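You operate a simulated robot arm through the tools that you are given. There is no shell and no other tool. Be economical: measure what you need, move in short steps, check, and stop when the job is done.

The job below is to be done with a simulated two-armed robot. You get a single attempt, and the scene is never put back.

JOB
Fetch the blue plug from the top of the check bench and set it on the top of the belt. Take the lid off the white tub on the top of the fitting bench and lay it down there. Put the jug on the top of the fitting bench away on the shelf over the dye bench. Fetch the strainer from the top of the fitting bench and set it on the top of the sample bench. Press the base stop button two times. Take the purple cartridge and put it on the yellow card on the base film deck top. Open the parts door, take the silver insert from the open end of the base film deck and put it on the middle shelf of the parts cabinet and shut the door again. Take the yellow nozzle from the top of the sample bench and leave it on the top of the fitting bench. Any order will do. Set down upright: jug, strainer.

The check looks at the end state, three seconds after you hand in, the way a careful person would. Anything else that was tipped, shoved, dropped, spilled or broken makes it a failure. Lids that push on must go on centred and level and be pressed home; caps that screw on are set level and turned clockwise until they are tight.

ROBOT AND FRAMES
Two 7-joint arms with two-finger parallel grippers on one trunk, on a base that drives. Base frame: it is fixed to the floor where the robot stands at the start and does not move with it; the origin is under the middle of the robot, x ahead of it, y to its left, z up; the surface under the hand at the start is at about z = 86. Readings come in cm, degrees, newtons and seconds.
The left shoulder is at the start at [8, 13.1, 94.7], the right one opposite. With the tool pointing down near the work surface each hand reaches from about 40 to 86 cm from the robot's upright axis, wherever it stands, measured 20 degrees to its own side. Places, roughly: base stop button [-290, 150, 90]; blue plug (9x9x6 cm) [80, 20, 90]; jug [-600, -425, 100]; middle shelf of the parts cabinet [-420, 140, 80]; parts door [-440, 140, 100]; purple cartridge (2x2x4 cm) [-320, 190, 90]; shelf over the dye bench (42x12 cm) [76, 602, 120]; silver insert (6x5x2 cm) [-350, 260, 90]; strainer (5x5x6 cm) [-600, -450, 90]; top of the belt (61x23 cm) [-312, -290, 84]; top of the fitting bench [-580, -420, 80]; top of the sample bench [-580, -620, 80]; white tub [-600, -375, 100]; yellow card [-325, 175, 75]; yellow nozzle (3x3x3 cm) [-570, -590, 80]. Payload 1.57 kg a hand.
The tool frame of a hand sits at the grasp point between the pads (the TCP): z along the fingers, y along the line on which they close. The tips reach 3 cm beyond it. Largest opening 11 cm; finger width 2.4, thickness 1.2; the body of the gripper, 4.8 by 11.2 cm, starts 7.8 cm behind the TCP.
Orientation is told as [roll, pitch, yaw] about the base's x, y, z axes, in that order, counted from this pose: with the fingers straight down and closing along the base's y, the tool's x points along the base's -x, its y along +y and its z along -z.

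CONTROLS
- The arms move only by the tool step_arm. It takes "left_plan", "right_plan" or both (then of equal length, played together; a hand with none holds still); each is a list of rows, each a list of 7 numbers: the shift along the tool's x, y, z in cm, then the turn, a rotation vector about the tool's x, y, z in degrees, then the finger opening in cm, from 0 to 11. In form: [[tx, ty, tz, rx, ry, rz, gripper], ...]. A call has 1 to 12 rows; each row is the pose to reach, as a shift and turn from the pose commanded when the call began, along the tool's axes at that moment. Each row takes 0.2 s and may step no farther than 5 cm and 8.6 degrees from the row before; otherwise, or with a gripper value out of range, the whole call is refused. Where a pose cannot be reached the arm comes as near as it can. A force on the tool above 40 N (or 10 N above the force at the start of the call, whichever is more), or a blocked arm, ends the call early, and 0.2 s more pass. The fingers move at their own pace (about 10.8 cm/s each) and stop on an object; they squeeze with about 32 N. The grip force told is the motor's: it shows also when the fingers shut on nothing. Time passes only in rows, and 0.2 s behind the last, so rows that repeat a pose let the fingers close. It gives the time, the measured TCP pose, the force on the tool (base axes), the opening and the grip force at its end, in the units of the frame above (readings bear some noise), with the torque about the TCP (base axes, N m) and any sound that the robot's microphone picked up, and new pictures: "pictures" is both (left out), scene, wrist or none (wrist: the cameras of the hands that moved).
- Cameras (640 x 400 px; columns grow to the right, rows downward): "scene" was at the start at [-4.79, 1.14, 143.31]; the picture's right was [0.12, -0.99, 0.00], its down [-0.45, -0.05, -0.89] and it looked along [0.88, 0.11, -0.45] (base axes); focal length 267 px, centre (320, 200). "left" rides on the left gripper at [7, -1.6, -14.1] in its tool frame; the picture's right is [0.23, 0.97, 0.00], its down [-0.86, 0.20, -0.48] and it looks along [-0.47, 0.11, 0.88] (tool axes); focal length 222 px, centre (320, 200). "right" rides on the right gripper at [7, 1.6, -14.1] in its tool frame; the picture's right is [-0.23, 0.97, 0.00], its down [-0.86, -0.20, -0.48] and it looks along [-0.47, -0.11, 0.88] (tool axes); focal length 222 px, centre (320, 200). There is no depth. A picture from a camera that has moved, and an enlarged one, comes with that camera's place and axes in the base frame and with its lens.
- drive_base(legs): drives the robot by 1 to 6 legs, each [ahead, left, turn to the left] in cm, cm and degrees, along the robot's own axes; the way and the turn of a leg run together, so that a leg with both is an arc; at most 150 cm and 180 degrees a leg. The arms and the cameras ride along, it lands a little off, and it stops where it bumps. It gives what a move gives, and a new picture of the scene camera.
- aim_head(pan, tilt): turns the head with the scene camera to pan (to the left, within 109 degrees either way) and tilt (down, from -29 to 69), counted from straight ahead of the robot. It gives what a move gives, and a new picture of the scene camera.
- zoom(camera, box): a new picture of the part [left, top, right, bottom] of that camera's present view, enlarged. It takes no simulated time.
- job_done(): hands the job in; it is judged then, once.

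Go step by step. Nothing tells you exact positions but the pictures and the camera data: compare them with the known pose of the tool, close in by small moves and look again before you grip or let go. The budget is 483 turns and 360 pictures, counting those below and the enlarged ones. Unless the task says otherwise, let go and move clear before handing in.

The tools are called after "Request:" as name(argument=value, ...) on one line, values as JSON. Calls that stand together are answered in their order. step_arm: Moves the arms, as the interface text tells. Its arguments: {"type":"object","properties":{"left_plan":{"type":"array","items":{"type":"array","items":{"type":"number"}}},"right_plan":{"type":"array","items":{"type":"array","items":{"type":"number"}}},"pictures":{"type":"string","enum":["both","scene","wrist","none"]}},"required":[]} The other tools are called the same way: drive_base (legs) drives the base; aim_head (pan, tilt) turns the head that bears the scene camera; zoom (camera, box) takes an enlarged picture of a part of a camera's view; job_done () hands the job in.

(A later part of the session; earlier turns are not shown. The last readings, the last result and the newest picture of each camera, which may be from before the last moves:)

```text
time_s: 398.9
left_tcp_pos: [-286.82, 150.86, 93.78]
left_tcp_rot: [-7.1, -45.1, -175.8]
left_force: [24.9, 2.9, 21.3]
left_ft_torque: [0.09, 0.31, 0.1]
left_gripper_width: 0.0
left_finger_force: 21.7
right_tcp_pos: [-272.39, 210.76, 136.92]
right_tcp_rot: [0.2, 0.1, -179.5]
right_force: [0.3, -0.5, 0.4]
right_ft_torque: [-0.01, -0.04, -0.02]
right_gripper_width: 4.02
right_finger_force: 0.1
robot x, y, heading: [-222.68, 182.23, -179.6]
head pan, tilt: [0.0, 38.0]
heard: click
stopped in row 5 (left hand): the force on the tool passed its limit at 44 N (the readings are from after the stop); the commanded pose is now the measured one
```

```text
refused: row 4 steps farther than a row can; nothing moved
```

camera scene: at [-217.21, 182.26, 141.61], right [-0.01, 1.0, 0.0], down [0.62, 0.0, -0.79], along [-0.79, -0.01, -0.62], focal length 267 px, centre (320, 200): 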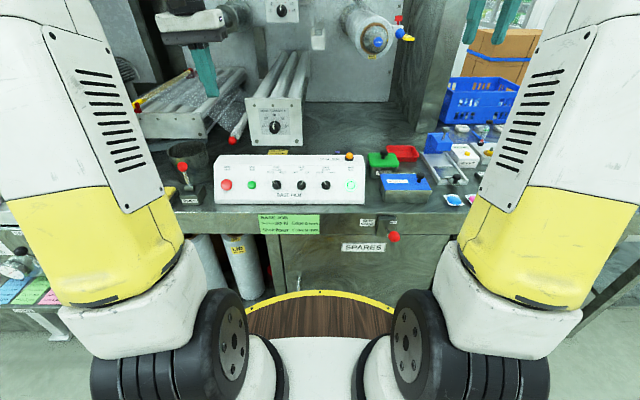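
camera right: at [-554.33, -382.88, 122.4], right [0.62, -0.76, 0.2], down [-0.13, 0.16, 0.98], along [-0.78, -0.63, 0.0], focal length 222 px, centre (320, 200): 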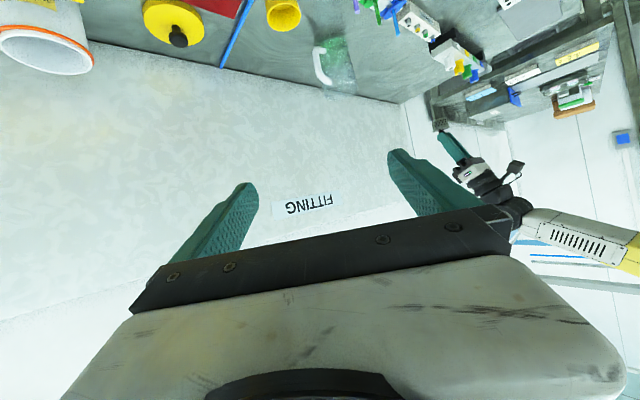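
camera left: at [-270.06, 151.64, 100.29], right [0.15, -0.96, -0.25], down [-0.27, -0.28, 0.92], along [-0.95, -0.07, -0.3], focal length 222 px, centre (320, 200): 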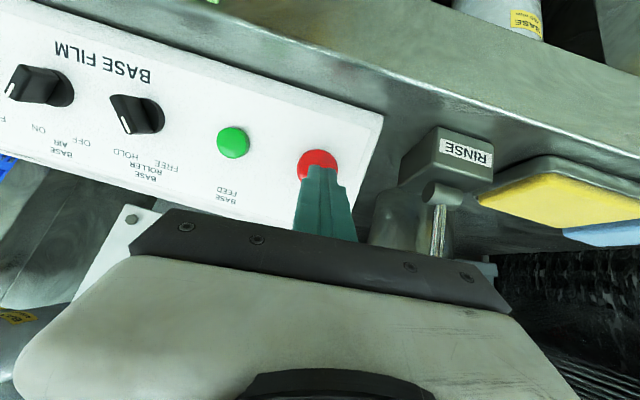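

Request:
step_arm(left_plan=[[0, 0, -2, 0, 0, 0, 0], [0, 0, -6, 0, 0, 0, 0], [0, 0, -10, 0, 0, 0, 0], [-2, 2, -13, 0, 0, 0, 0], [-6, 4, -14, 0, 0, 0, 0], [-10, 5, -14, 0, 0, 0, 0], [-14, 6, -14, 0, 0, 0, 0]], right_plan=[[-4, 2, 0, 0, 0, 0, 5], [-8, 4, 1, 0, 0, 0, 5], [-12, 6, 2, 0, 0, 0, 5], [-15, 9, 3, 0, 0, 0, 5], [-18, 12, 4, 0, 0, 0, 5], [-21, 15, 5, 0, 0, 0, 5], [-24, 17, 7, 0, 0, 0, 5]])

```text
time_s: 400.4
left_tcp_pos: [-287.01, 143.15, 112.99]
left_tcp_rot: [-7.1, -45.0, -176.0]
left_force: [1.0, 0.0, 0.3]
left_ft_torque: [0.0, 0.02, -0.03]
left_gripper_width: 0.0
left_finger_force: 20.9
right_tcp_pos: [-291.52, 194.52, 127.81]
right_tcp_rot: [0.1, -0.1, -179.7]
right_force: [-0.1, -0.4, 0.1]
right_ft_torque: [-0.02, 0.03, 0.01]
right_gripper_width: 5.0
right_finger_force: 0.0
right hand out of reach, approached as far as the arm can: row 3, 4, 5, 6, 7
robot x, y, heading: [-222.5, 182.09, -179.4]
head pan, tilt: [0.0, 38.0]
camera scene: at [-217.09, 182.29, 141.6], right [-0.01, 1.0, 0.0], down [0.62, 0.0, -0.79], along [-0.79, -0.01, -0.62], focal length 267 px, centre (320, 200)
camera right: at [-284.55, 193.1, 141.98], right [-0.22, -0.98, 0.0], down [-0.86, 0.2, 0.48], along [-0.47, 0.1, -0.88], focal length 222 px, centre (320, 200)
camera left: at [-271.94, 144.16, 118.13], right [0.14, -0.96, -0.25], down [-0.27, -0.28, 0.92], along [-0.95, -0.07, -0.3], focal length 222 px, centre (320, 200)
```

scene: 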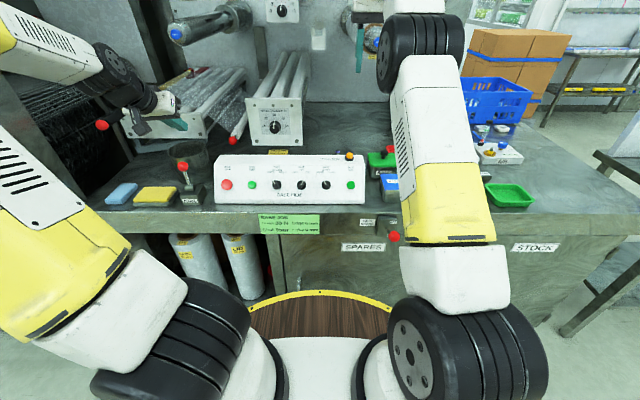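
right: 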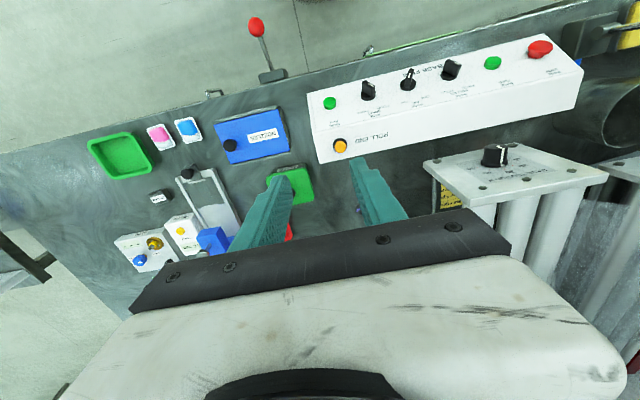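
left: 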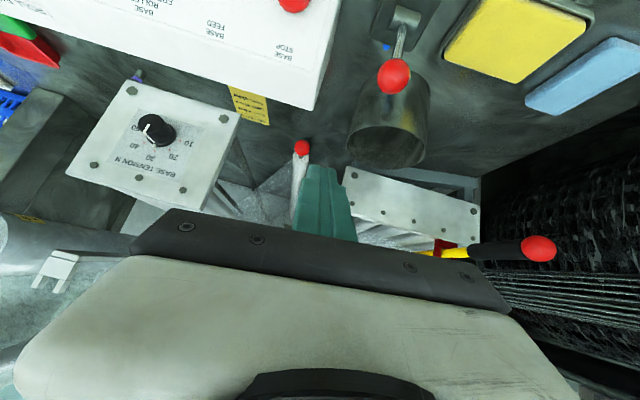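

Click two registered. The card lies under the tension rollers, whose front plate starts near z≈98, so the cartridge must be placed from the right side with the hand low and pointing left. I'll orient the right hand: yaw 80° left, pitched 30° below horizontal.

Request:
step_arm(right_plan=[[0, 0, 0, 0, 0, -8, 5], [0, 0, 0, 0, 0, -16, 5], [0, 0, 0, 0, 0, -24, 5], [0, 0, 0, 0, 0, -32, 5], [0, 0, 0, 0, 0, -40, 5], [0, 0, 0, 0, 0, -48, 5], [0, 0, 0, 0, 0, -56, 5], [0, 0, 0, 0, 0, -64, 5], [0, 0, 0, 0, 0, -72, 5], [0, 0, 0, 0, 0, -80, 5]], pictures="none")

Request:
step_arm(right_plan=[[0, 0, 0, 0, -8, 0, 5], [0, 0, 0, 0, -16, 0, 5], [0, 0, 0, 0, -24, 0, 5], [0, 0, 0, 0, -32, 0, 5], [0, 0, 0, 0, -40, 0, 5], [0, 0, 0, 0, -48, 0, 5], [0, 0, 0, 0, -56, 0, 5], [0, 0, 0, 0, -60, 0, 5]])

```text
time_s: 402.6
left_tcp_pos: [-286.96, 143.1, 112.97]
left_tcp_rot: [-7.2, -45.0, -175.8]
left_force: [0.2, 0.1, 0.2]
left_ft_torque: [0.0, -0.01, 0.01]
left_gripper_width: 0.03
left_finger_force: 21.4
right_tcp_pos: [-291.53, 194.67, 127.77]
right_tcp_rot: [0.2, 0.0, -99.5]
right_force: [0.1, 0.0, 0.0]
right_ft_torque: [0.02, 0.02, -0.01]
right_gripper_width: 5.01
right_finger_force: 0.2
robot x, y, heading: [-222.33, 182.44, -180.0]
head pan, tilt: [0.0, 38.0]
```

```text
time_s: 404.4
left_tcp_pos: [-287.07, 143.11, 112.86]
left_tcp_rot: [-7.2, -45.0, -175.8]
left_force: [1.1, 0.2, -0.6]
left_ft_torque: [-0.01, -0.01, 0.01]
left_gripper_width: 0.01
left_finger_force: 21.2
right_tcp_pos: [-291.44, 194.65, 127.96]
right_tcp_rot: [0.1, -60.2, -99.8]
right_force: [1.0, -0.8, 0.0]
right_ft_torque: [-0.02, 0.04, 0.04]
right_gripper_width: 5.05
right_finger_force: 0.1
robot x, y, heading: [-222.61, 182.33, -179.4]
head pan, tilt: [0.0, 38.0]
camera scene: at [-217.13, 182.26, 141.6], right [-0.01, 1.0, 0.0], down [0.62, 0.0, -0.79], along [-0.79, -0.01, -0.62], focal length 267 px, centre (320, 200)
camera right: at [-287.24, 209.88, 128.88], right [0.94, -0.27, 0.2], down [-0.2, 0.02, 0.98], along [-0.27, -0.96, -0.03], focal length 222 px, centre (320, 200)
```

scene: 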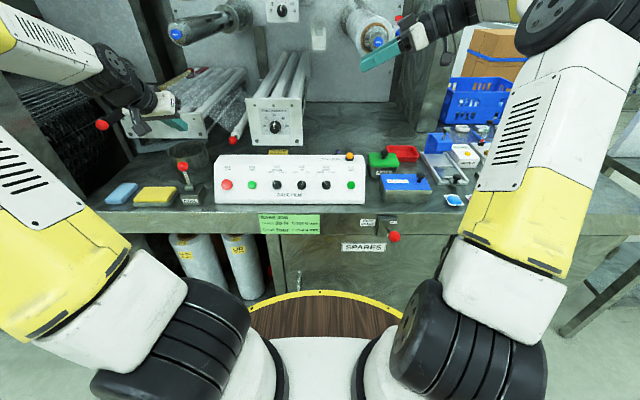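
right: 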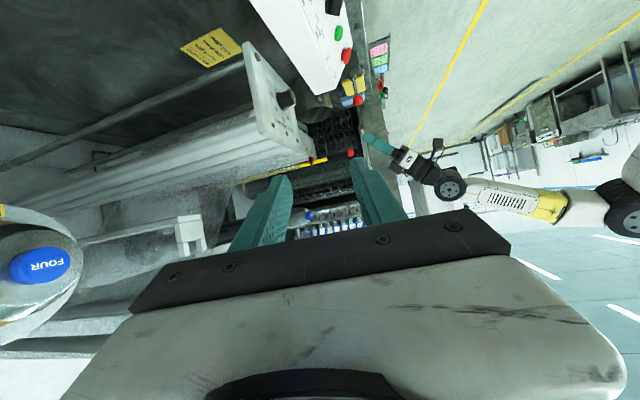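

The card is at about [-319, 163], x -313..-325 and y 158.5..167. The rods above it clear z≈101 and the spool end is at [-315, 199, 129]. I'll lower the hand, drive closer and then look for the cartridge.

Request:
step_arm(right_plan=[[3, 0, 1.7, 0, 0, 0, 5], [6, 0, 3.5, 0, 0, 0, 5], [9, 0, 5.2, 0, 0, 0, 5], [12, 0, 7, 0, 0, 0, 5], [15, 0, 8.6, 0, 0, 0, 5], [18.5, 0, 10.6, 0, 0, 0, 5]], pictures="none")

Request:
drive_base(legs=[[17, 0, 0]])

Request:
zoom(camera="scene", box=[220, 80, 460, 230])

```text
time_s: 405.9
left_tcp_pos: [-286.89, 143.17, 112.95]
left_tcp_rot: [-7.2, -45.0, -175.8]
left_force: [0.9, -0.7, -0.3]
left_ft_torque: [0.04, 0.02, -0.03]
left_gripper_width: 0.0
left_finger_force: 21.1
right_tcp_pos: [-291.3, 194.67, 106.53]
right_tcp_rot: [0.1, -60.0, -99.5]
right_force: [0.1, -1.0, 0.5]
right_ft_torque: [0.05, 0.03, -0.04]
right_gripper_width: 5.02
right_finger_force: 0.1
robot x, y, heading: [-222.49, 182.19, -179.5]
head pan, tilt: [0.0, 38.0]
```

```text
time_s: 407.3
left_tcp_pos: [-303.87, 142.91, 112.94]
left_tcp_rot: [-7.2, -45.0, -175.7]
left_force: [0.6, -0.8, 0.3]
left_ft_torque: [0.02, 0.04, -0.03]
left_gripper_width: 0.0
left_finger_force: 21.5
right_tcp_pos: [-308.42, 194.43, 106.69]
right_tcp_rot: [0.3, -60.2, -99.6]
right_force: [1.3, -0.2, 1.2]
right_ft_torque: [-0.01, -0.03, -0.01]
right_gripper_width: 5.03
right_finger_force: 0.0
robot x, y, heading: [-239.7, 181.85, -179.4]
head pan, tilt: [0.0, 38.0]
camera scene: at [-234.17, 182.13, 141.6], right [-0.01, 1.0, 0.0], down [0.62, 0.01, -0.79], along [-0.79, -0.01, -0.62], focal length 267 px, centre (320, 200)
```

scene: 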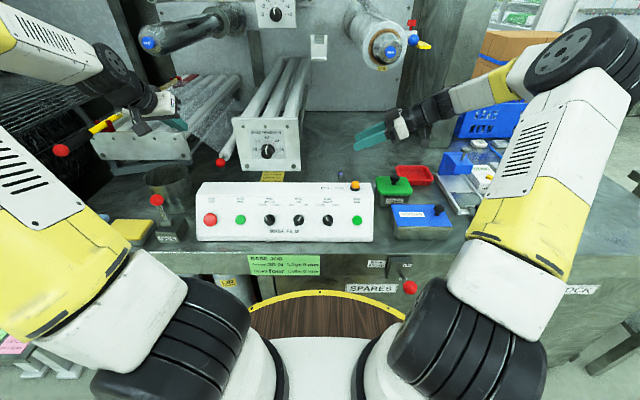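

```text
2.67 times, centred on (340, 155) of scene
camera zoom: at [-234.17, 182.13, 141.6], right [-0.01, 1.0, 0.0], down [0.62, 0.01, -0.79], along [-0.79, -0.01, -0.62], focal length 713 px, centre (267, 320)
```

zoom: 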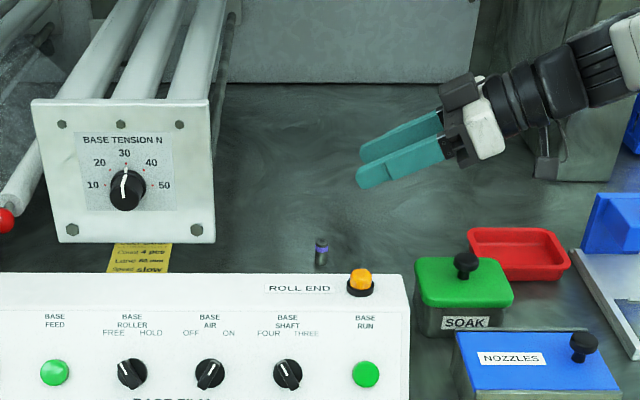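

Request:
step_arm(right_plan=[[0, -4, 0, -2, 0, -1.2, 5], [0, -8, 0, -4, 0, -2.4, 5], [2, -11.2, 0.5, -6, 0, -3.6, 5], [5.5, -11.2, 2, -8.3, 0, -4.8, 5], [9.2, -11.2, 3.3, -8.3, 0, -4.8, 5], [12.9, -11.2, 4.5, -8.3, 0, -4.8, 5]], pictures="wrist")

Request:
zoom(camera="scene", box=[260, 110, 460, 235])

```text
time_s: 408.7
left_tcp_pos: [-303.95, 142.89, 112.95]
left_tcp_rot: [-7.2, -45.0, -175.6]
left_force: [0.3, 0.8, -0.4]
left_ft_torque: [-0.01, -0.01, -0.04]
left_gripper_width: 0.0
left_finger_force: 21.0
right_tcp_pos: [-318.3, 198.84, 93.07]
right_tcp_rot: [0.1, -60.0, -89.8]
right_force: [-0.7, -1.1, 0.6]
right_ft_torque: [0.06, 0.03, -0.02]
right_gripper_width: 5.0
right_finger_force: 0.0
right hand out of reach, approached as far as the arm can: row 5, 6
robot x, y, heading: [-239.51, 182.25, -179.3]
head pan, tilt: [0.0, 38.0]
camera right: at [-316.86, 214.52, 94.1], right [0.97, -0.11, 0.2], down [-0.2, -0.01, 0.98], along [-0.1, -0.99, -0.03], focal length 222 px, centre (320, 200)
```

right: 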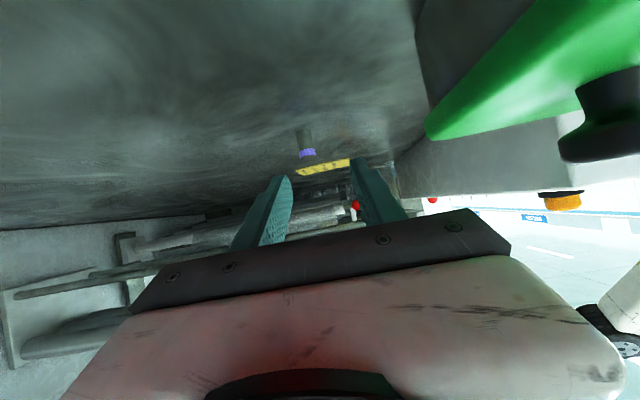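

```text
3.20 times, centred on (360, 172) of scene
camera zoom: at [-234.16, 182.1, 141.6], right [-0.01, 1.0, 0.0], down [0.62, 0.01, -0.79], along [-0.79, -0.01, -0.62], focal length 855 px, centre (192, 288)
```

zoom: 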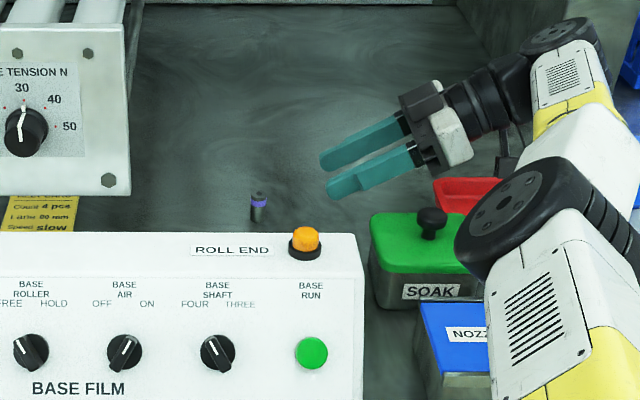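

Request:
drive_base(legs=[[4, 0, 0]])

```text
time_s: 409.6
left_tcp_pos: [-308.06, 142.88, 112.79]
left_tcp_rot: [-7.3, -45.0, -175.7]
left_force: [0.4, 0.7, 0.0]
left_ft_torque: [-0.01, -0.02, 0.03]
left_gripper_width: 0.02
left_finger_force: 21.0
right_tcp_pos: [-322.3, 198.86, 93.19]
right_tcp_rot: [0.1, -60.1, -90.0]
right_force: [0.1, -0.6, -1.0]
right_ft_torque: [0.01, -0.01, 0.0]
right_gripper_width: 5.0
right_finger_force: 0.1
robot x, y, heading: [-243.83, 182.2, -179.7]
head pan, tilt: [0.0, 38.0]
camera scene: at [-238.15, 182.08, 141.6], right [-0.01, 1.0, 0.0], down [0.62, 0.01, -0.79], along [-0.79, -0.01, -0.62], focal length 267 px, centre (320, 200)
```

scene: 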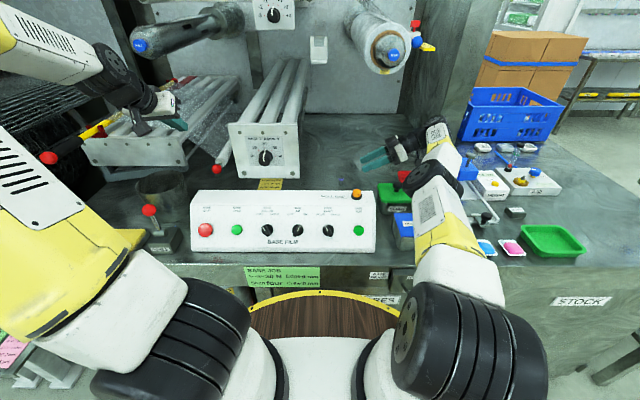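

Request:
step_arm(right_plan=[[0.1, 1.5, 1.5, 0, 0, 0, 5], [0.1, 3, 3.5, 0, 0, 0, 5], [0.2, 3, 6, 0, 0, 0, 5]], pictures="wrist")

Request:
zoom(camera="scene", box=[260, 110, 460, 235])

```text
time_s: 410.4
left_tcp_pos: [-307.98, 142.88, 112.88]
left_tcp_rot: [-7.1, -45.0, -175.6]
left_force: [0.2, 0.2, 0.2]
left_ft_torque: [-0.02, 0.01, 0.0]
left_gripper_width: 0.0
left_finger_force: 20.8
right_tcp_pos: [-323.02, 194.65, 89.56]
right_tcp_rot: [0.4, -60.2, -90.0]
right_force: [0.4, -0.1, -1.5]
right_ft_torque: [-0.02, 0.01, -0.01]
right_gripper_width: 5.0
right_finger_force: 0.1
right hand out of reach, approached as far as the arm can: row 1, 2, 3
robot x, y, heading: [-243.48, 182.17, -179.3]
head pan, tilt: [0.0, 38.0]
camera right: at [-321.58, 210.43, 90.49], right [0.97, -0.11, 0.2], down [-0.2, -0.01, 0.98], along [-0.1, -0.99, -0.03], focal length 222 px, centre (320, 200)
```

right: 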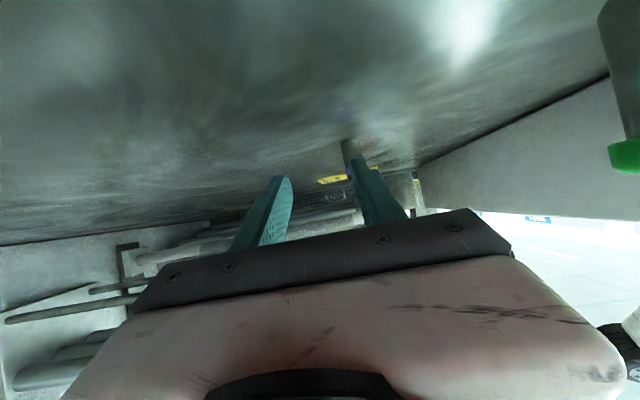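

```text
3.20 times, centred on (360, 172) of scene
camera zoom: at [-238.15, 182.1, 141.6], right [-0.01, 1.0, 0.0], down [0.62, 0.01, -0.79], along [-0.79, -0.01, -0.62], focal length 855 px, centre (192, 288)
```

zoom: 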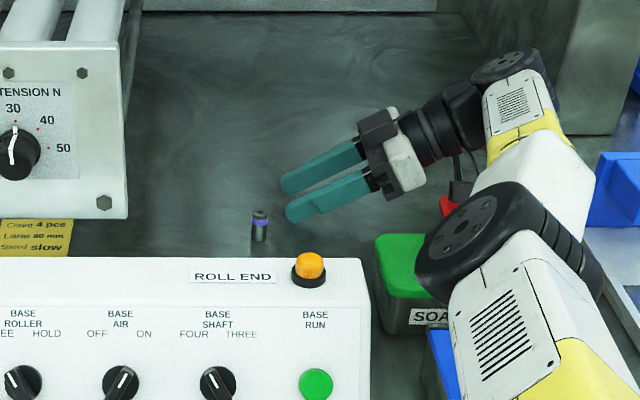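

Request:
drive_base(legs=[[-3.6, 0, 0]])

Request:
zoom(camera="right", box=[220, 80, 420, 205])

```text
time_s: 411.2
left_tcp_pos: [-304.42, 142.92, 112.8]
left_tcp_rot: [-7.2, -45.0, -175.7]
left_force: [0.0, -0.7, 0.0]
left_ft_torque: [0.02, -0.04, 0.02]
left_gripper_width: 0.0
left_finger_force: 21.9
right_tcp_pos: [-319.42, 194.69, 89.67]
right_tcp_rot: [0.4, -60.2, -90.0]
right_force: [-0.3, -0.4, 0.4]
right_ft_torque: [0.02, 0.01, 0.0]
right_gripper_width: 5.03
right_finger_force: 0.2
robot x, y, heading: [-240.08, 182.22, -179.6]
head pan, tilt: [0.0, 38.0]
camera scene: at [-234.54, 182.12, 141.61], right [-0.01, 1.0, 0.0], down [0.62, 0.01, -0.79], along [-0.79, -0.01, -0.62], focal length 267 px, centre (320, 200)
```

scene: 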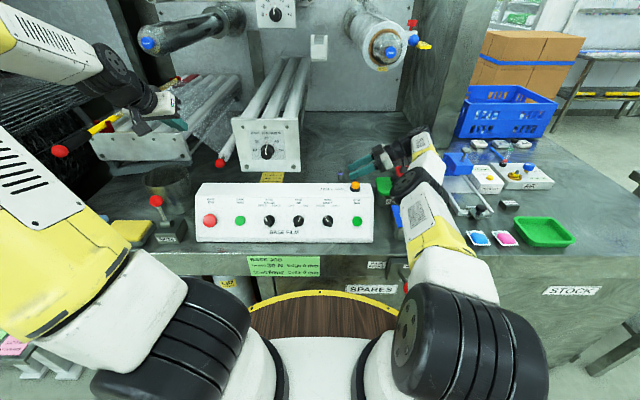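

```text
3.20 times, centred on (320, 142) of right
camera zoom: at [-317.96, 210.44, 90.49], right [0.97, -0.11, 0.2], down [-0.2, -0.01, 0.98], along [-0.1, -0.99, -0.03], focal length 711 px, centre (320, 384)
```

zoom: 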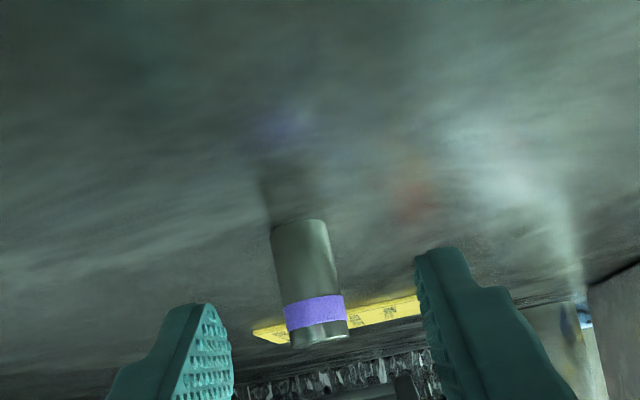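

Request:
step_arm(right_plan=[[-0.4, -0.2, 2.2, 0, 0, 0, 5], [-0.8, -0.3, 4.3, 0, 0, 0, 5]], pictures="none")

Request:
zoom(camera="right", box=[220, 80, 420, 205])

Request:
zoom(camera="scene", box=[300, 120, 460, 220])

```text
time_s: 411.9
left_tcp_pos: [-304.28, 142.85, 112.95]
left_tcp_rot: [-7.3, -45.0, -175.7]
left_force: [-0.4, 0.0, 0.6]
left_ft_torque: [-0.01, -0.01, 0.01]
left_gripper_width: 0.0
left_finger_force: 20.7
right_tcp_pos: [-320.1, 190.78, 88.14]
right_tcp_rot: [0.5, -60.3, -90.1]
right_force: [-0.9, 0.5, 0.3]
right_ft_torque: [-0.02, 0.0, -0.01]
right_gripper_width: 5.0
right_finger_force: 0.1
right hand out of reach, approached as far as the arm can: row 2
robot x, y, heading: [-239.94, 181.97, -179.5]
head pan, tilt: [0.0, 38.0]
```

```text
3.20 times, centred on (320, 142) of right
camera zoom: at [-318.67, 206.4, 89.07], right [0.97, -0.1, 0.2], down [-0.2, -0.01, 0.98], along [-0.1, -0.99, -0.03], focal length 711 px, centre (320, 384)
```

zoom: 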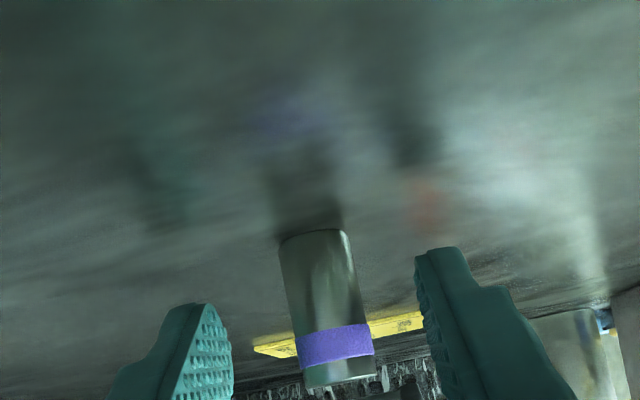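

```text
4.00 times, centred on (380, 170) of scene
camera zoom: at [-234.53, 182.14, 141.6], right [-0.01, 1.0, 0.0], down [0.62, 0.01, -0.79], along [-0.79, -0.01, -0.62], focal length 1069 px, centre (80, 320)
```

zoom: 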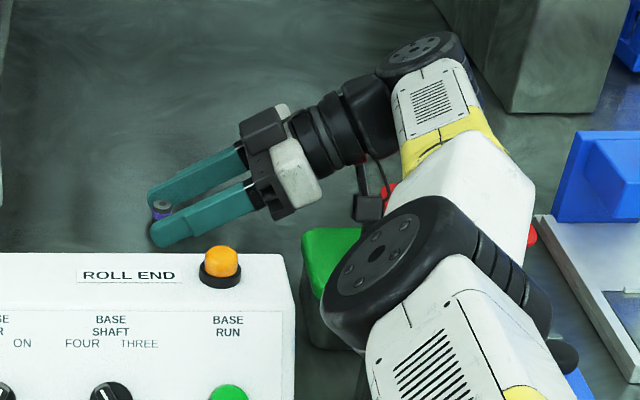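

Request:
step_arm(right_plan=[[0, 0, 0.6, 0, 0, 0, 4], [0, 0, 0.6, 0, 0, 0, 1.5], [0, 0, 0.6, 0, 0, 0, 0], [0, 0, 0.6, 0, 0, 0, 0]], pictures="none")

Request:
zoom(camera="right", box=[220, 80, 420, 205])

```text
time_s: 412.9
left_tcp_pos: [-304.25, 142.79, 112.87]
left_tcp_rot: [-7.3, -45.0, -175.7]
left_force: [-1.7, 0.9, 0.3]
left_ft_torque: [-0.02, -0.01, -0.01]
left_gripper_width: 0.0
left_finger_force: 20.7
right_tcp_pos: [-320.21, 190.0, 87.72]
right_tcp_rot: [0.6, -60.2, -90.0]
right_force: [-0.9, 0.3, -0.7]
right_ft_torque: [0.01, -0.02, -0.01]
right_gripper_width: 1.64
right_finger_force: 31.4
robot x, y, heading: [-240.04, 181.97, -179.5]
head pan, tilt: [0.0, 38.0]
```

```text
3.20 times, centred on (320, 142) of right
camera zoom: at [-318.75, 205.83, 88.74], right [0.97, -0.1, 0.2], down [-0.2, -0.01, 0.98], along [-0.1, -0.99, -0.03], focal length 711 px, centre (320, 384)
```

zoom: 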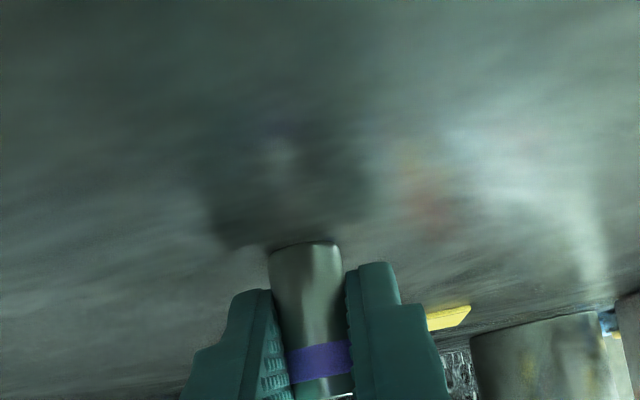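

The cartridge is gripped. I'll lift it 1.7 cm and slide left under the rollers towards the card.

Request:
step_arm(right_plan=[[-1.5, 0, -0.85, 0, 0, 0, 0], [-3.3, 0, 2.2, 0, 0, 0, 0], [-5.1, 0.2, 5.4, 0, 0, 0, 0], [-6.9, 0.4, 8.6, 0, 0, 0, 0]], pictures="scene")

```text
time_s: 413.9
left_tcp_pos: [-304.28, 142.93, 112.86]
left_tcp_rot: [-7.1, -44.9, -175.7]
left_force: [0.0, -0.5, -0.1]
left_ft_torque: [0.0, 0.02, -0.01]
left_gripper_width: 0.04
left_finger_force: 21.3
right_tcp_pos: [-321.52, 179.2, 89.17]
right_tcp_rot: [0.6, -60.2, -90.1]
right_force: [0.3, 0.8, 0.3]
right_ft_torque: [-0.06, 0.01, -0.02]
right_gripper_width: 1.66
right_finger_force: 31.1
right hand out of reach, approached as far as the arm can: row 2, 3, 4
robot x, y, heading: [-239.83, 182.12, -179.6]
head pan, tilt: [0.0, 38.0]
camera scene: at [-234.54, 182.15, 141.61], right [-0.01, 1.0, 0.0], down [0.62, 0.01, -0.79], along [-0.79, -0.01, -0.62], focal length 267 px, centre (320, 200)
```

scene: 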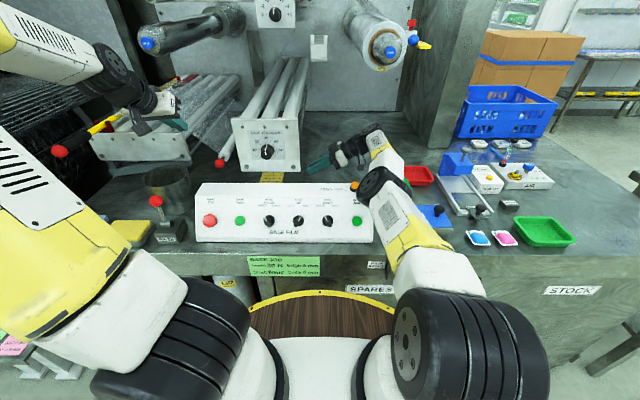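

Request:
zoom(camera="scene", box=[290, 120, 450, 220])

Request:
zoom(camera="left", box=[0, 0, 640, 400])

```text
4.00 times, centred on (370, 170) of scene
camera zoom: at [-234.54, 182.15, 141.61], right [-0.01, 1.0, 0.0], down [0.62, 0.01, -0.79], along [-0.79, -0.01, -0.62], focal length 1069 px, centre (120, 320)
```

zoom: 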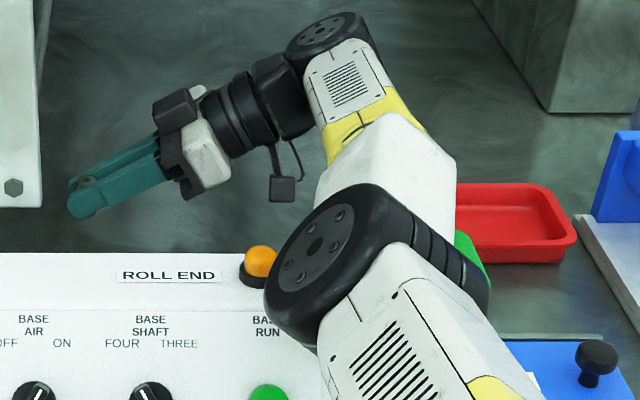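

```text
1.00 times, centred on (320, 200) of left (not enlarged: the box is as wide or as high as the picture)
camera zoom: at [-289.31, 143.93, 118.08], right [0.15, -0.96, -0.25], down [-0.27, -0.28, 0.92], along [-0.95, -0.07, -0.3], focal length 222 px, centre (320, 200)
```

zoom: 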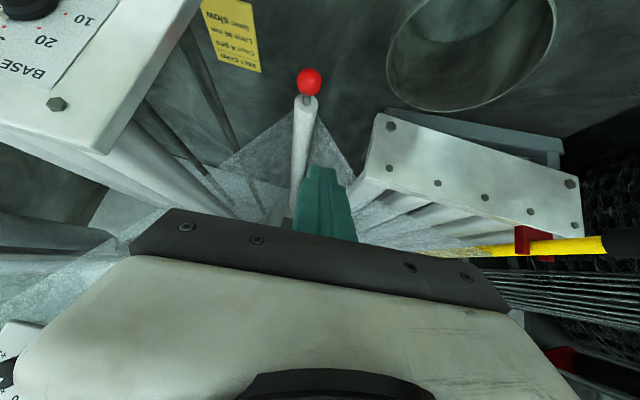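

Request:
step_arm(right_plan=[[-1.75, 0, 3, 0, 0, 0, 0], [-3.5, 0, 6, 0, 0, 0, 0], [-5.2, 0, 9, 0, 0, 0, 0], [-6.9, 0, 11.9, 0, 0, 0, 0]])

Request:
zoom(camera="left", box=[100, 0, 340, 150])

```text
time_s: 414.9
left_tcp_pos: [-304.25, 142.87, 112.9]
left_tcp_rot: [-7.2, -45.0, -175.7]
left_force: [0.8, -1.0, 0.3]
left_ft_torque: [-0.03, 0.03, 0.0]
left_gripper_width: 0.0
left_finger_force: 21.1
right_tcp_pos: [-321.05, 165.64, 89.42]
right_tcp_rot: [0.5, -60.3, -90.2]
right_force: [-0.1, 0.5, 0.4]
right_ft_torque: [-0.03, 0.01, 0.01]
right_gripper_width: 1.66
right_finger_force: 32.2
right hand out of reach, approached as far as the arm can: row 4
robot x, y, heading: [-239.85, 181.88, -179.7]
head pan, tilt: [0.0, 38.0]
camera scene: at [-234.54, 182.14, 141.61], right [-0.01, 1.0, 0.0], down [0.62, 0.01, -0.79], along [-0.79, -0.01, -0.62], focal length 267 px, centre (320, 200)
camera right: at [-319.71, 181.42, 90.4], right [0.97, -0.11, 0.2], down [-0.2, -0.01, 0.98], along [-0.1, -0.99, -0.03], focal length 222 px, centre (320, 200)
```

scene: 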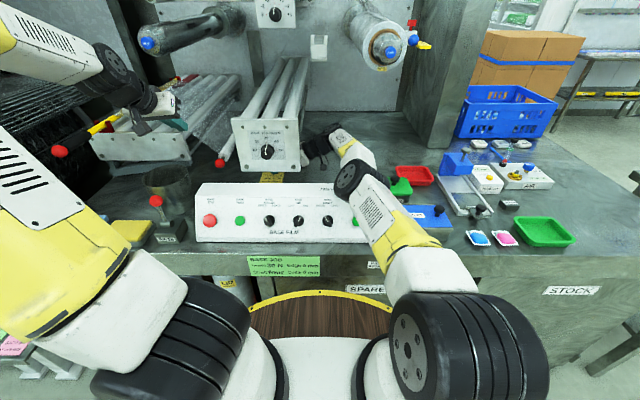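
right: 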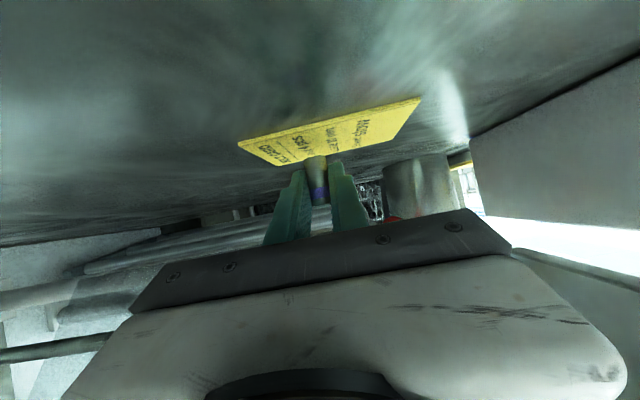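

```text
2.67 times, centred on (220, 75) of left
camera zoom: at [-289.3, 143.9, 118.07], right [0.15, -0.96, -0.25], down [-0.27, -0.28, 0.92], along [-0.95, -0.07, -0.3], focal length 592 px, centre (587, 533)
```

zoom: 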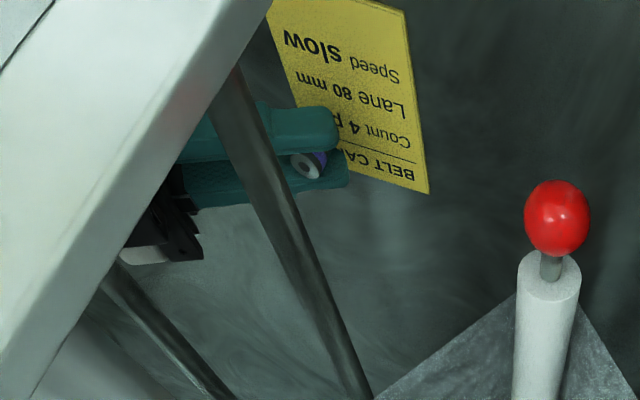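

The cartridge hangs over the card, about 2 cm inside its edge. I'll lower it gently.

Request:
step_arm(right_plan=[[0.6, 0, 0.35, 0, 0, 0, 0], [1.1, 0, 0.65, 0, 0, 0, 0], [1.3, 0, 0.75, 0, 0, 0, 0], [1.45, 0, 0.85, 0, 0, 0, 0], [1.6, 0, 0.93, 0, 0, 0, 0]], pictures="none")

Request:
zoom(camera="right", box=[220, 80, 420, 205])

```text
time_s: 416.1
left_tcp_pos: [-304.21, 142.92, 112.97]
left_tcp_rot: [-7.1, -45.0, -175.7]
left_force: [-0.2, -0.7, -0.1]
left_ft_torque: [0.06, 0.01, -0.02]
left_gripper_width: 0.01
left_finger_force: 21.8
right_tcp_pos: [-321.13, 165.53, 88.03]
right_tcp_rot: [-0.2, -60.4, -89.8]
right_force: [1.3, -1.4, 16.8]
right_ft_torque: [-0.2, -0.01, 0.02]
right_gripper_width: 1.65
right_finger_force: 31.5
right hand out of reach, approached as far as the arm can: row 3
robot x, y, heading: [-240.4, 182.19, -179.7]
head pan, tilt: [0.0, 38.0]
```

```text
3.20 times, centred on (320, 142) of right
camera zoom: at [-319.55, 181.37, 88.91], right [0.97, -0.11, 0.2], down [-0.2, -0.01, 0.98], along [-0.11, -0.99, -0.03], focal length 711 px, centre (320, 384)
```

zoom: 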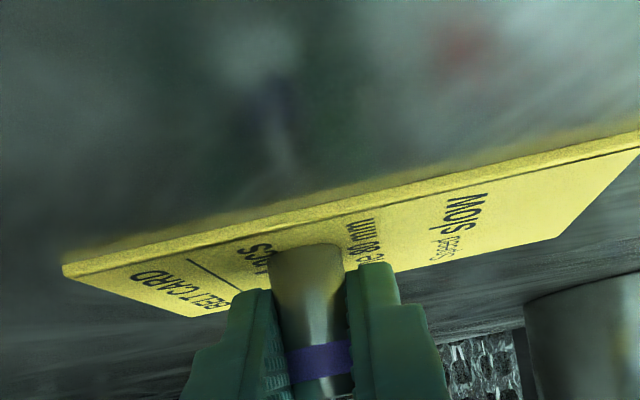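

The cartridge rests on the card. I'll release and withdraw to the right.

Request:
step_arm(right_plan=[[-0.15, 0, -0.1, 0, 0, 0, 0], [-0.15, 0, -0.1, 0, 0, 0, 2.2], [-0.15, 0, -0.1, 0, 0, 0, 4], [-0.15, 0, -0.1, 0, 0, 0, 4.5], [0.2, 0, -1.2, 0, 0, 0, 4.5], [0.9, 0, -3, 0, 0, 0, 4.5], [2, 0, -5.5, 0, 0, 0, 4.5], [3.2, 0, -9, 0, 0, 0, 4.5], [4.5, 0, -13, 0, 0, 0, 4.5], [5.5, 0, -17, 0, 0, 0, 4.5], [6.5, 0, -21, 0, 0, 0, 4.5]])

```text
time_s: 418.4
left_tcp_pos: [-304.32, 142.78, 112.86]
left_tcp_rot: [-7.2, -45.0, -175.7]
left_force: [0.3, -0.1, -0.1]
left_ft_torque: [0.02, 0.02, -0.01]
left_gripper_width: 0.0
left_finger_force: 21.5
right_tcp_pos: [-321.33, 186.94, 92.06]
right_tcp_rot: [0.3, -60.2, -90.1]
right_force: [0.2, -0.5, -0.5]
right_ft_torque: [0.0, -0.02, 0.01]
right_gripper_width: 4.49
right_finger_force: 0.0
robot x, y, heading: [-240.02, 182.1, -179.3]
head pan, tilt: [0.0, 38.0]
camera scene: at [-234.54, 182.09, 141.61], right [-0.01, 1.0, 0.0], down [0.62, 0.01, -0.79], along [-0.79, -0.01, -0.62], focal length 267 px, centre (320, 200)
camera right: at [-319.85, 202.74, 93.05], right [0.97, -0.11, 0.2], down [-0.2, -0.01, 0.98], along [-0.1, -0.99, -0.03], focal length 222 px, centre (320, 200)
```

scene: 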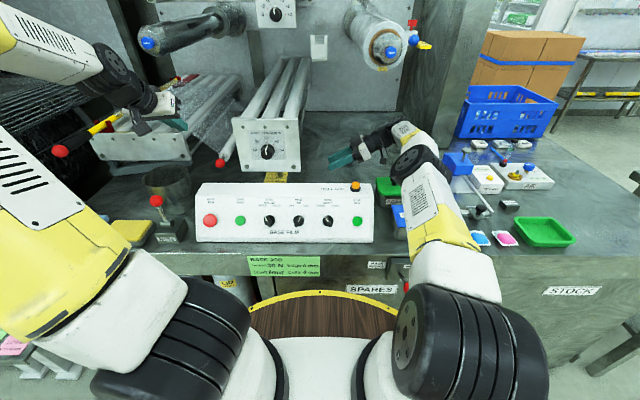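
right: 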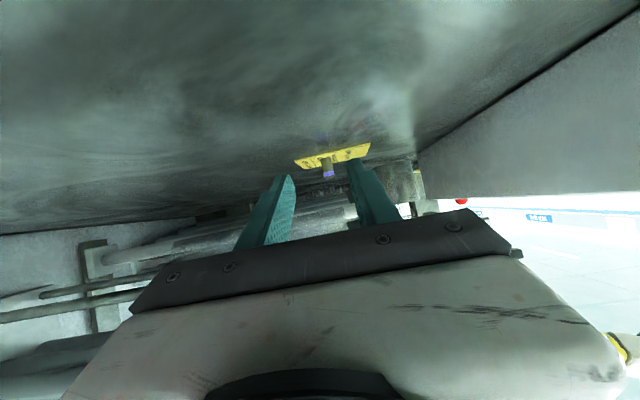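

The cartridge stands on the card. I'll raise the right hand above panel height and back out.

Request:
step_arm(right_plan=[[-3, 0, -1.7, 0, 0, 0, 3], [-6, 0, -3.4, 0, 0, 0, 2], [-9, 0, -5.2, 0, 0, 0, 2], [-10, 0, -5.8, 0, 0, 0, 2]], pictures="none")

Request:
drive_base(legs=[[-50, 0, 0]])

Request:
zoom(camera="scene", box=[200, 60, 520, 260])

```text
time_s: 419.4
left_tcp_pos: [-304.24, 142.8, 112.86]
left_tcp_rot: [-7.2, -45.1, -175.7]
left_force: [0.0, 0.5, 0.7]
left_ft_torque: [0.0, 0.0, -0.03]
left_gripper_width: 0.0
left_finger_force: 21.4
right_tcp_pos: [-321.3, 187.14, 103.81]
right_tcp_rot: [0.4, -60.3, -90.0]
right_force: [-0.8, 0.0, 0.1]
right_ft_torque: [0.02, -0.02, 0.01]
right_gripper_width: 2.0
right_finger_force: 0.1
robot x, y, heading: [-240.29, 182.37, -179.5]
head pan, tilt: [0.0, 38.0]
```

```text
time_s: 422.4
left_tcp_pos: [-253.94, 143.35, 112.93]
left_tcp_rot: [-7.3, -44.9, -175.8]
left_force: [-0.4, 0.9, 1.1]
left_ft_torque: [0.03, 0.0, 0.04]
left_gripper_width: 0.0
left_finger_force: 21.1
right_tcp_pos: [-271.03, 187.7, 103.63]
right_tcp_rot: [0.4, -60.2, -90.1]
right_force: [-0.1, -0.4, 0.5]
right_ft_torque: [0.0, -0.03, 0.01]
right_gripper_width: 2.02
right_finger_force: 0.1
robot x, y, heading: [-189.59, 182.53, -179.4]
head pan, tilt: [0.0, 38.0]
camera scene: at [-184.17, 182.54, 141.61], right [-0.01, 1.0, 0.0], down [0.62, 0.0, -0.79], along [-0.79, -0.01, -0.62], focal length 267 px, centre (320, 200)
```

scene: 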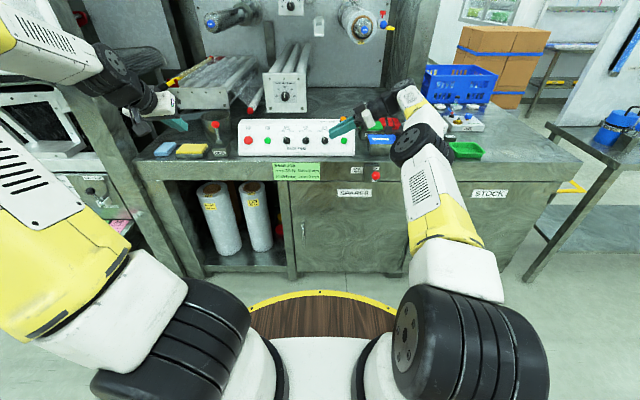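

```text
2.00 times, centred on (360, 160) of scene
camera zoom: at [-184.17, 182.54, 141.61], right [-0.01, 1.0, 0.0], down [0.62, 0.0, -0.79], along [-0.79, -0.01, -0.62], focal length 535 px, centre (240, 280)
```

zoom: 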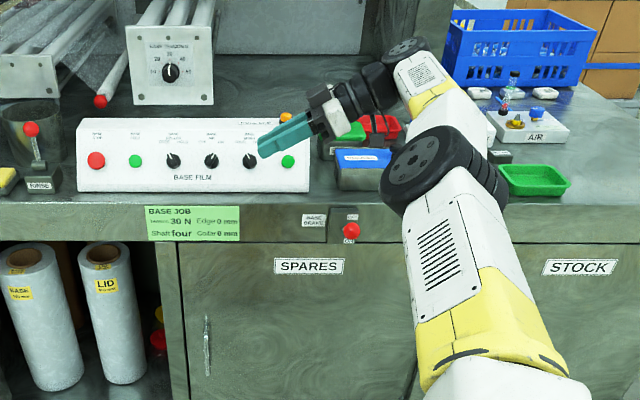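

The cartridge job is done. I'll reset both hands and look at the deck's open end.

Request:
step_arm(right_plan=[[0, 0, 0, 0, 8, 0, 2], [0, 0, 0, 0, 16, 0, 2], [0, 0, 0, 0, 24, 0, 2], [0, 0, 0, 0, 32, 0, 2], [0, 0, 0, 0, 40, 0, 2], [0, 0, 0, 0, 48, 0, 2], [0, 0, 0, 0, 56, 0, 2], [0, 0, 0, 0, 60, 0, 2]], left_plan=[[0, 0, -1, -1, 6, 0, 2], [0, 0, -2, -2, 12, 0, 4], [0, 0, -3, -3, 18, 0, 5], [0, 0, -4, -4, 24, 0, 5], [0, 0, -4, -5, 30, 0, 5], [0, 0, -4, -5.5, 36, 0, 5], [0, 0, -4, -6, 42, 0, 5], [0, 0, -4, -6.5, 45, 0, 5]], pictures="none")

Request:
step_arm(right_plan=[[0, 0, -2, 0, 0, 8, 4], [0, 0, -4, 0, 0, 16, 5], [0, 0, -6, 0, 0, 24, 5], [0, 0, -8, 0, 0, 32, 5], [0, 0, -10, 0, 0, 40, 5], [0, 0, -12, 0, 0, 48, 5], [0, 0, -14, 0, 0, 56, 5], [0, 0, -16, 0, 0, 64, 5], [0, 0, -16, 0, 0, 72, 5], [0, 0, -16, 0, 0, 80, 5], [0, 0, -16, 0, 0, 88, 5], [0, 0, -16, 0, 0, 90, 5]], pictures="none")

Request:
drive_base(legs=[[0, -75, 0]])

Request:
aim_head(pan=0, tilt=22)

Request:
zoom(camera="scene", box=[160, 80, 480, 280])

```text
time_s: 424.2
left_tcp_pos: [-251.22, 143.14, 115.74]
left_tcp_rot: [0.8, 0.0, -178.4]
left_force: [0.5, -0.8, 0.2]
left_ft_torque: [0.0, 0.01, 0.0]
left_gripper_width: 5.01
left_finger_force: 0.0
right_tcp_pos: [-269.09, 188.19, 103.32]
right_tcp_rot: [0.2, -0.1, -89.7]
right_force: [-0.4, 0.6, -0.6]
right_ft_torque: [-0.01, -0.01, 0.02]
right_gripper_width: 1.99
right_finger_force: 0.1
right hand out of reach, approached as far as the arm can: row 3, 4, 5, 6, 7, 8
robot x, y, heading: [-189.52, 182.71, -179.9]
head pan, tilt: [0.0, 38.0]
```

```text
time_s: 426.8
left_tcp_pos: [-251.21, 143.24, 115.77]
left_tcp_rot: [0.9, 0.0, -178.5]
left_force: [-0.2, -0.5, -0.7]
left_ft_torque: [0.01, -0.03, -0.01]
left_gripper_width: 5.01
left_finger_force: 0.0
right_tcp_pos: [-264.26, 189.13, 116.81]
right_tcp_rot: [0.1, 0.2, -179.5]
right_force: [0.0, -0.4, -0.4]
right_ft_torque: [0.02, -0.04, -0.01]
right_gripper_width: 5.0
right_finger_force: 0.1
right hand out of reach, approached as far as the arm can: row 1, 2, 3, 4, 5, 6, 7, 8, 9, 10, 11, 12
robot x, y, heading: [-189.64, 182.5, -179.8]
head pan, tilt: [0.0, 38.0]
```

```text
time_s: 430.9
left_tcp_pos: [-251.87, 219.24, 115.72]
left_tcp_rot: [0.9, -0.1, -179.2]
left_force: [0.1, 0.2, 0.5]
left_ft_torque: [0.02, 0.01, -0.01]
left_gripper_width: 4.98
left_finger_force: 0.0
right_tcp_pos: [-264.22, 265.64, 116.83]
right_tcp_rot: [0.2, 0.2, 179.9]
right_force: [-0.1, 0.3, -0.8]
right_ft_torque: [-0.01, -0.02, -0.02]
right_gripper_width: 5.01
right_finger_force: 0.0
robot x, y, heading: [-189.74, 257.71, 179.6]
head pan, tilt: [0.0, 38.0]
camera scene: at [-184.28, 257.82, 141.61], right [0.01, 1.0, 0.0], down [0.62, 0.0, -0.79], along [-0.79, 0.0, -0.62], focal length 267 px, centre (320, 200)
```

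scene: 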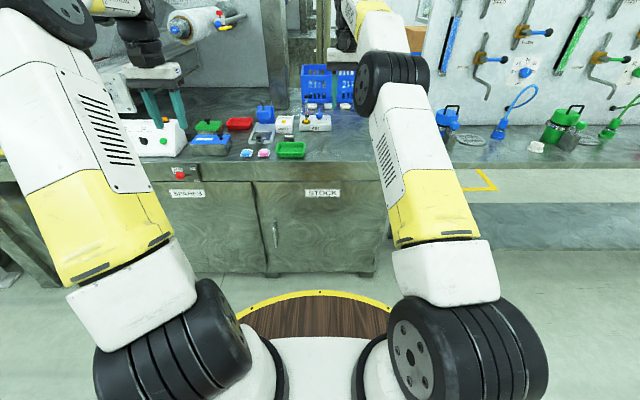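

```text
time_s: 431.7
left_tcp_pos: [-251.68, 219.34, 115.8]
left_tcp_rot: [0.8, -0.2, -179.2]
left_force: [0.6, 0.3, 0.0]
left_ft_torque: [-0.04, 0.02, 0.0]
left_gripper_width: 5.01
left_finger_force: 0.1
right_tcp_pos: [-264.33, 265.57, 116.7]
right_tcp_rot: [0.3, 0.1, 179.8]
right_force: [0.1, 0.4, -0.1]
right_ft_torque: [-0.03, 0.01, -0.02]
right_gripper_width: 5.03
right_finger_force: 0.2
robot x, y, heading: [-189.62, 258.02, 179.6]
head pan, tilt: [0.0, 22.0]
camera scene: at [-184.93, 257.82, 144.12], right [0.01, 1.0, 0.0], down [0.38, 0.0, -0.93], along [-0.93, 0.01, -0.38], focal length 267 px, centre (320, 200)
```

scene: 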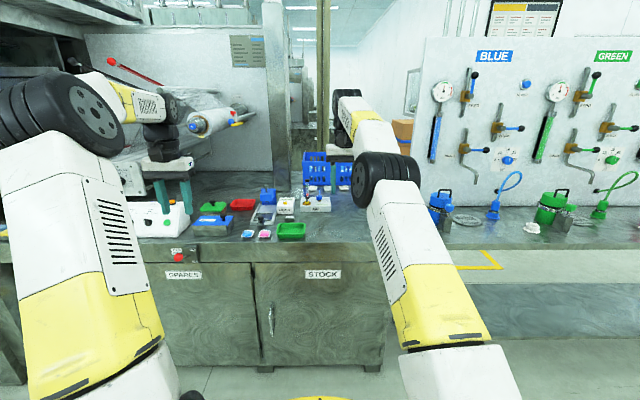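

```text
2.00 times, centred on (320, 180) of scene
camera zoom: at [-184.93, 257.82, 144.12], right [0.01, 1.0, 0.0], down [0.38, 0.0, -0.93], along [-0.93, 0.01, -0.38], focal length 535 px, centre (320, 240)
```

zoom: 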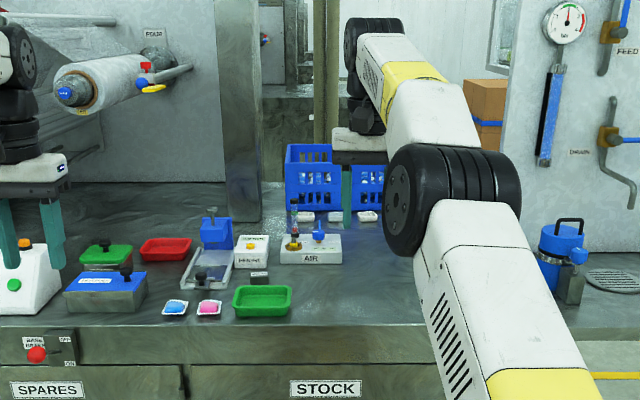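

Request:
aim_head(pan=-55, tilt=12)

```text
time_s: 432.9
left_tcp_pos: [-251.72, 219.24, 115.64]
left_tcp_rot: [0.9, -0.1, -179.2]
left_force: [0.1, 0.2, -0.4]
left_ft_torque: [0.03, -0.04, -0.02]
left_gripper_width: 5.01
left_finger_force: 0.0
right_tcp_pos: [-264.22, 265.62, 116.79]
right_tcp_rot: [0.2, 0.3, 179.7]
right_force: [0.0, 0.5, -0.3]
right_ft_torque: [-0.01, 0.0, 0.01]
right_gripper_width: 5.02
right_finger_force: 0.0
robot x, y, heading: [-189.55, 258.16, 179.8]
head pan, tilt: [-55.0, 12.0]
camera scene: at [-180.96, 265.44, 145.75], right [0.82, 0.57, 0.0], down [0.12, -0.17, -0.98], along [-0.56, 0.8, -0.21], focal length 267 px, centre (320, 200)
```

scene: 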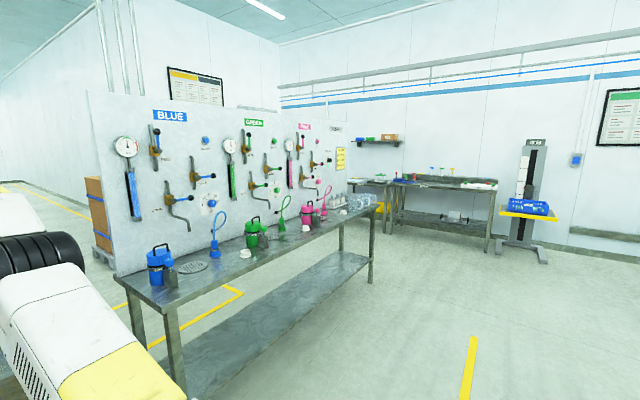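

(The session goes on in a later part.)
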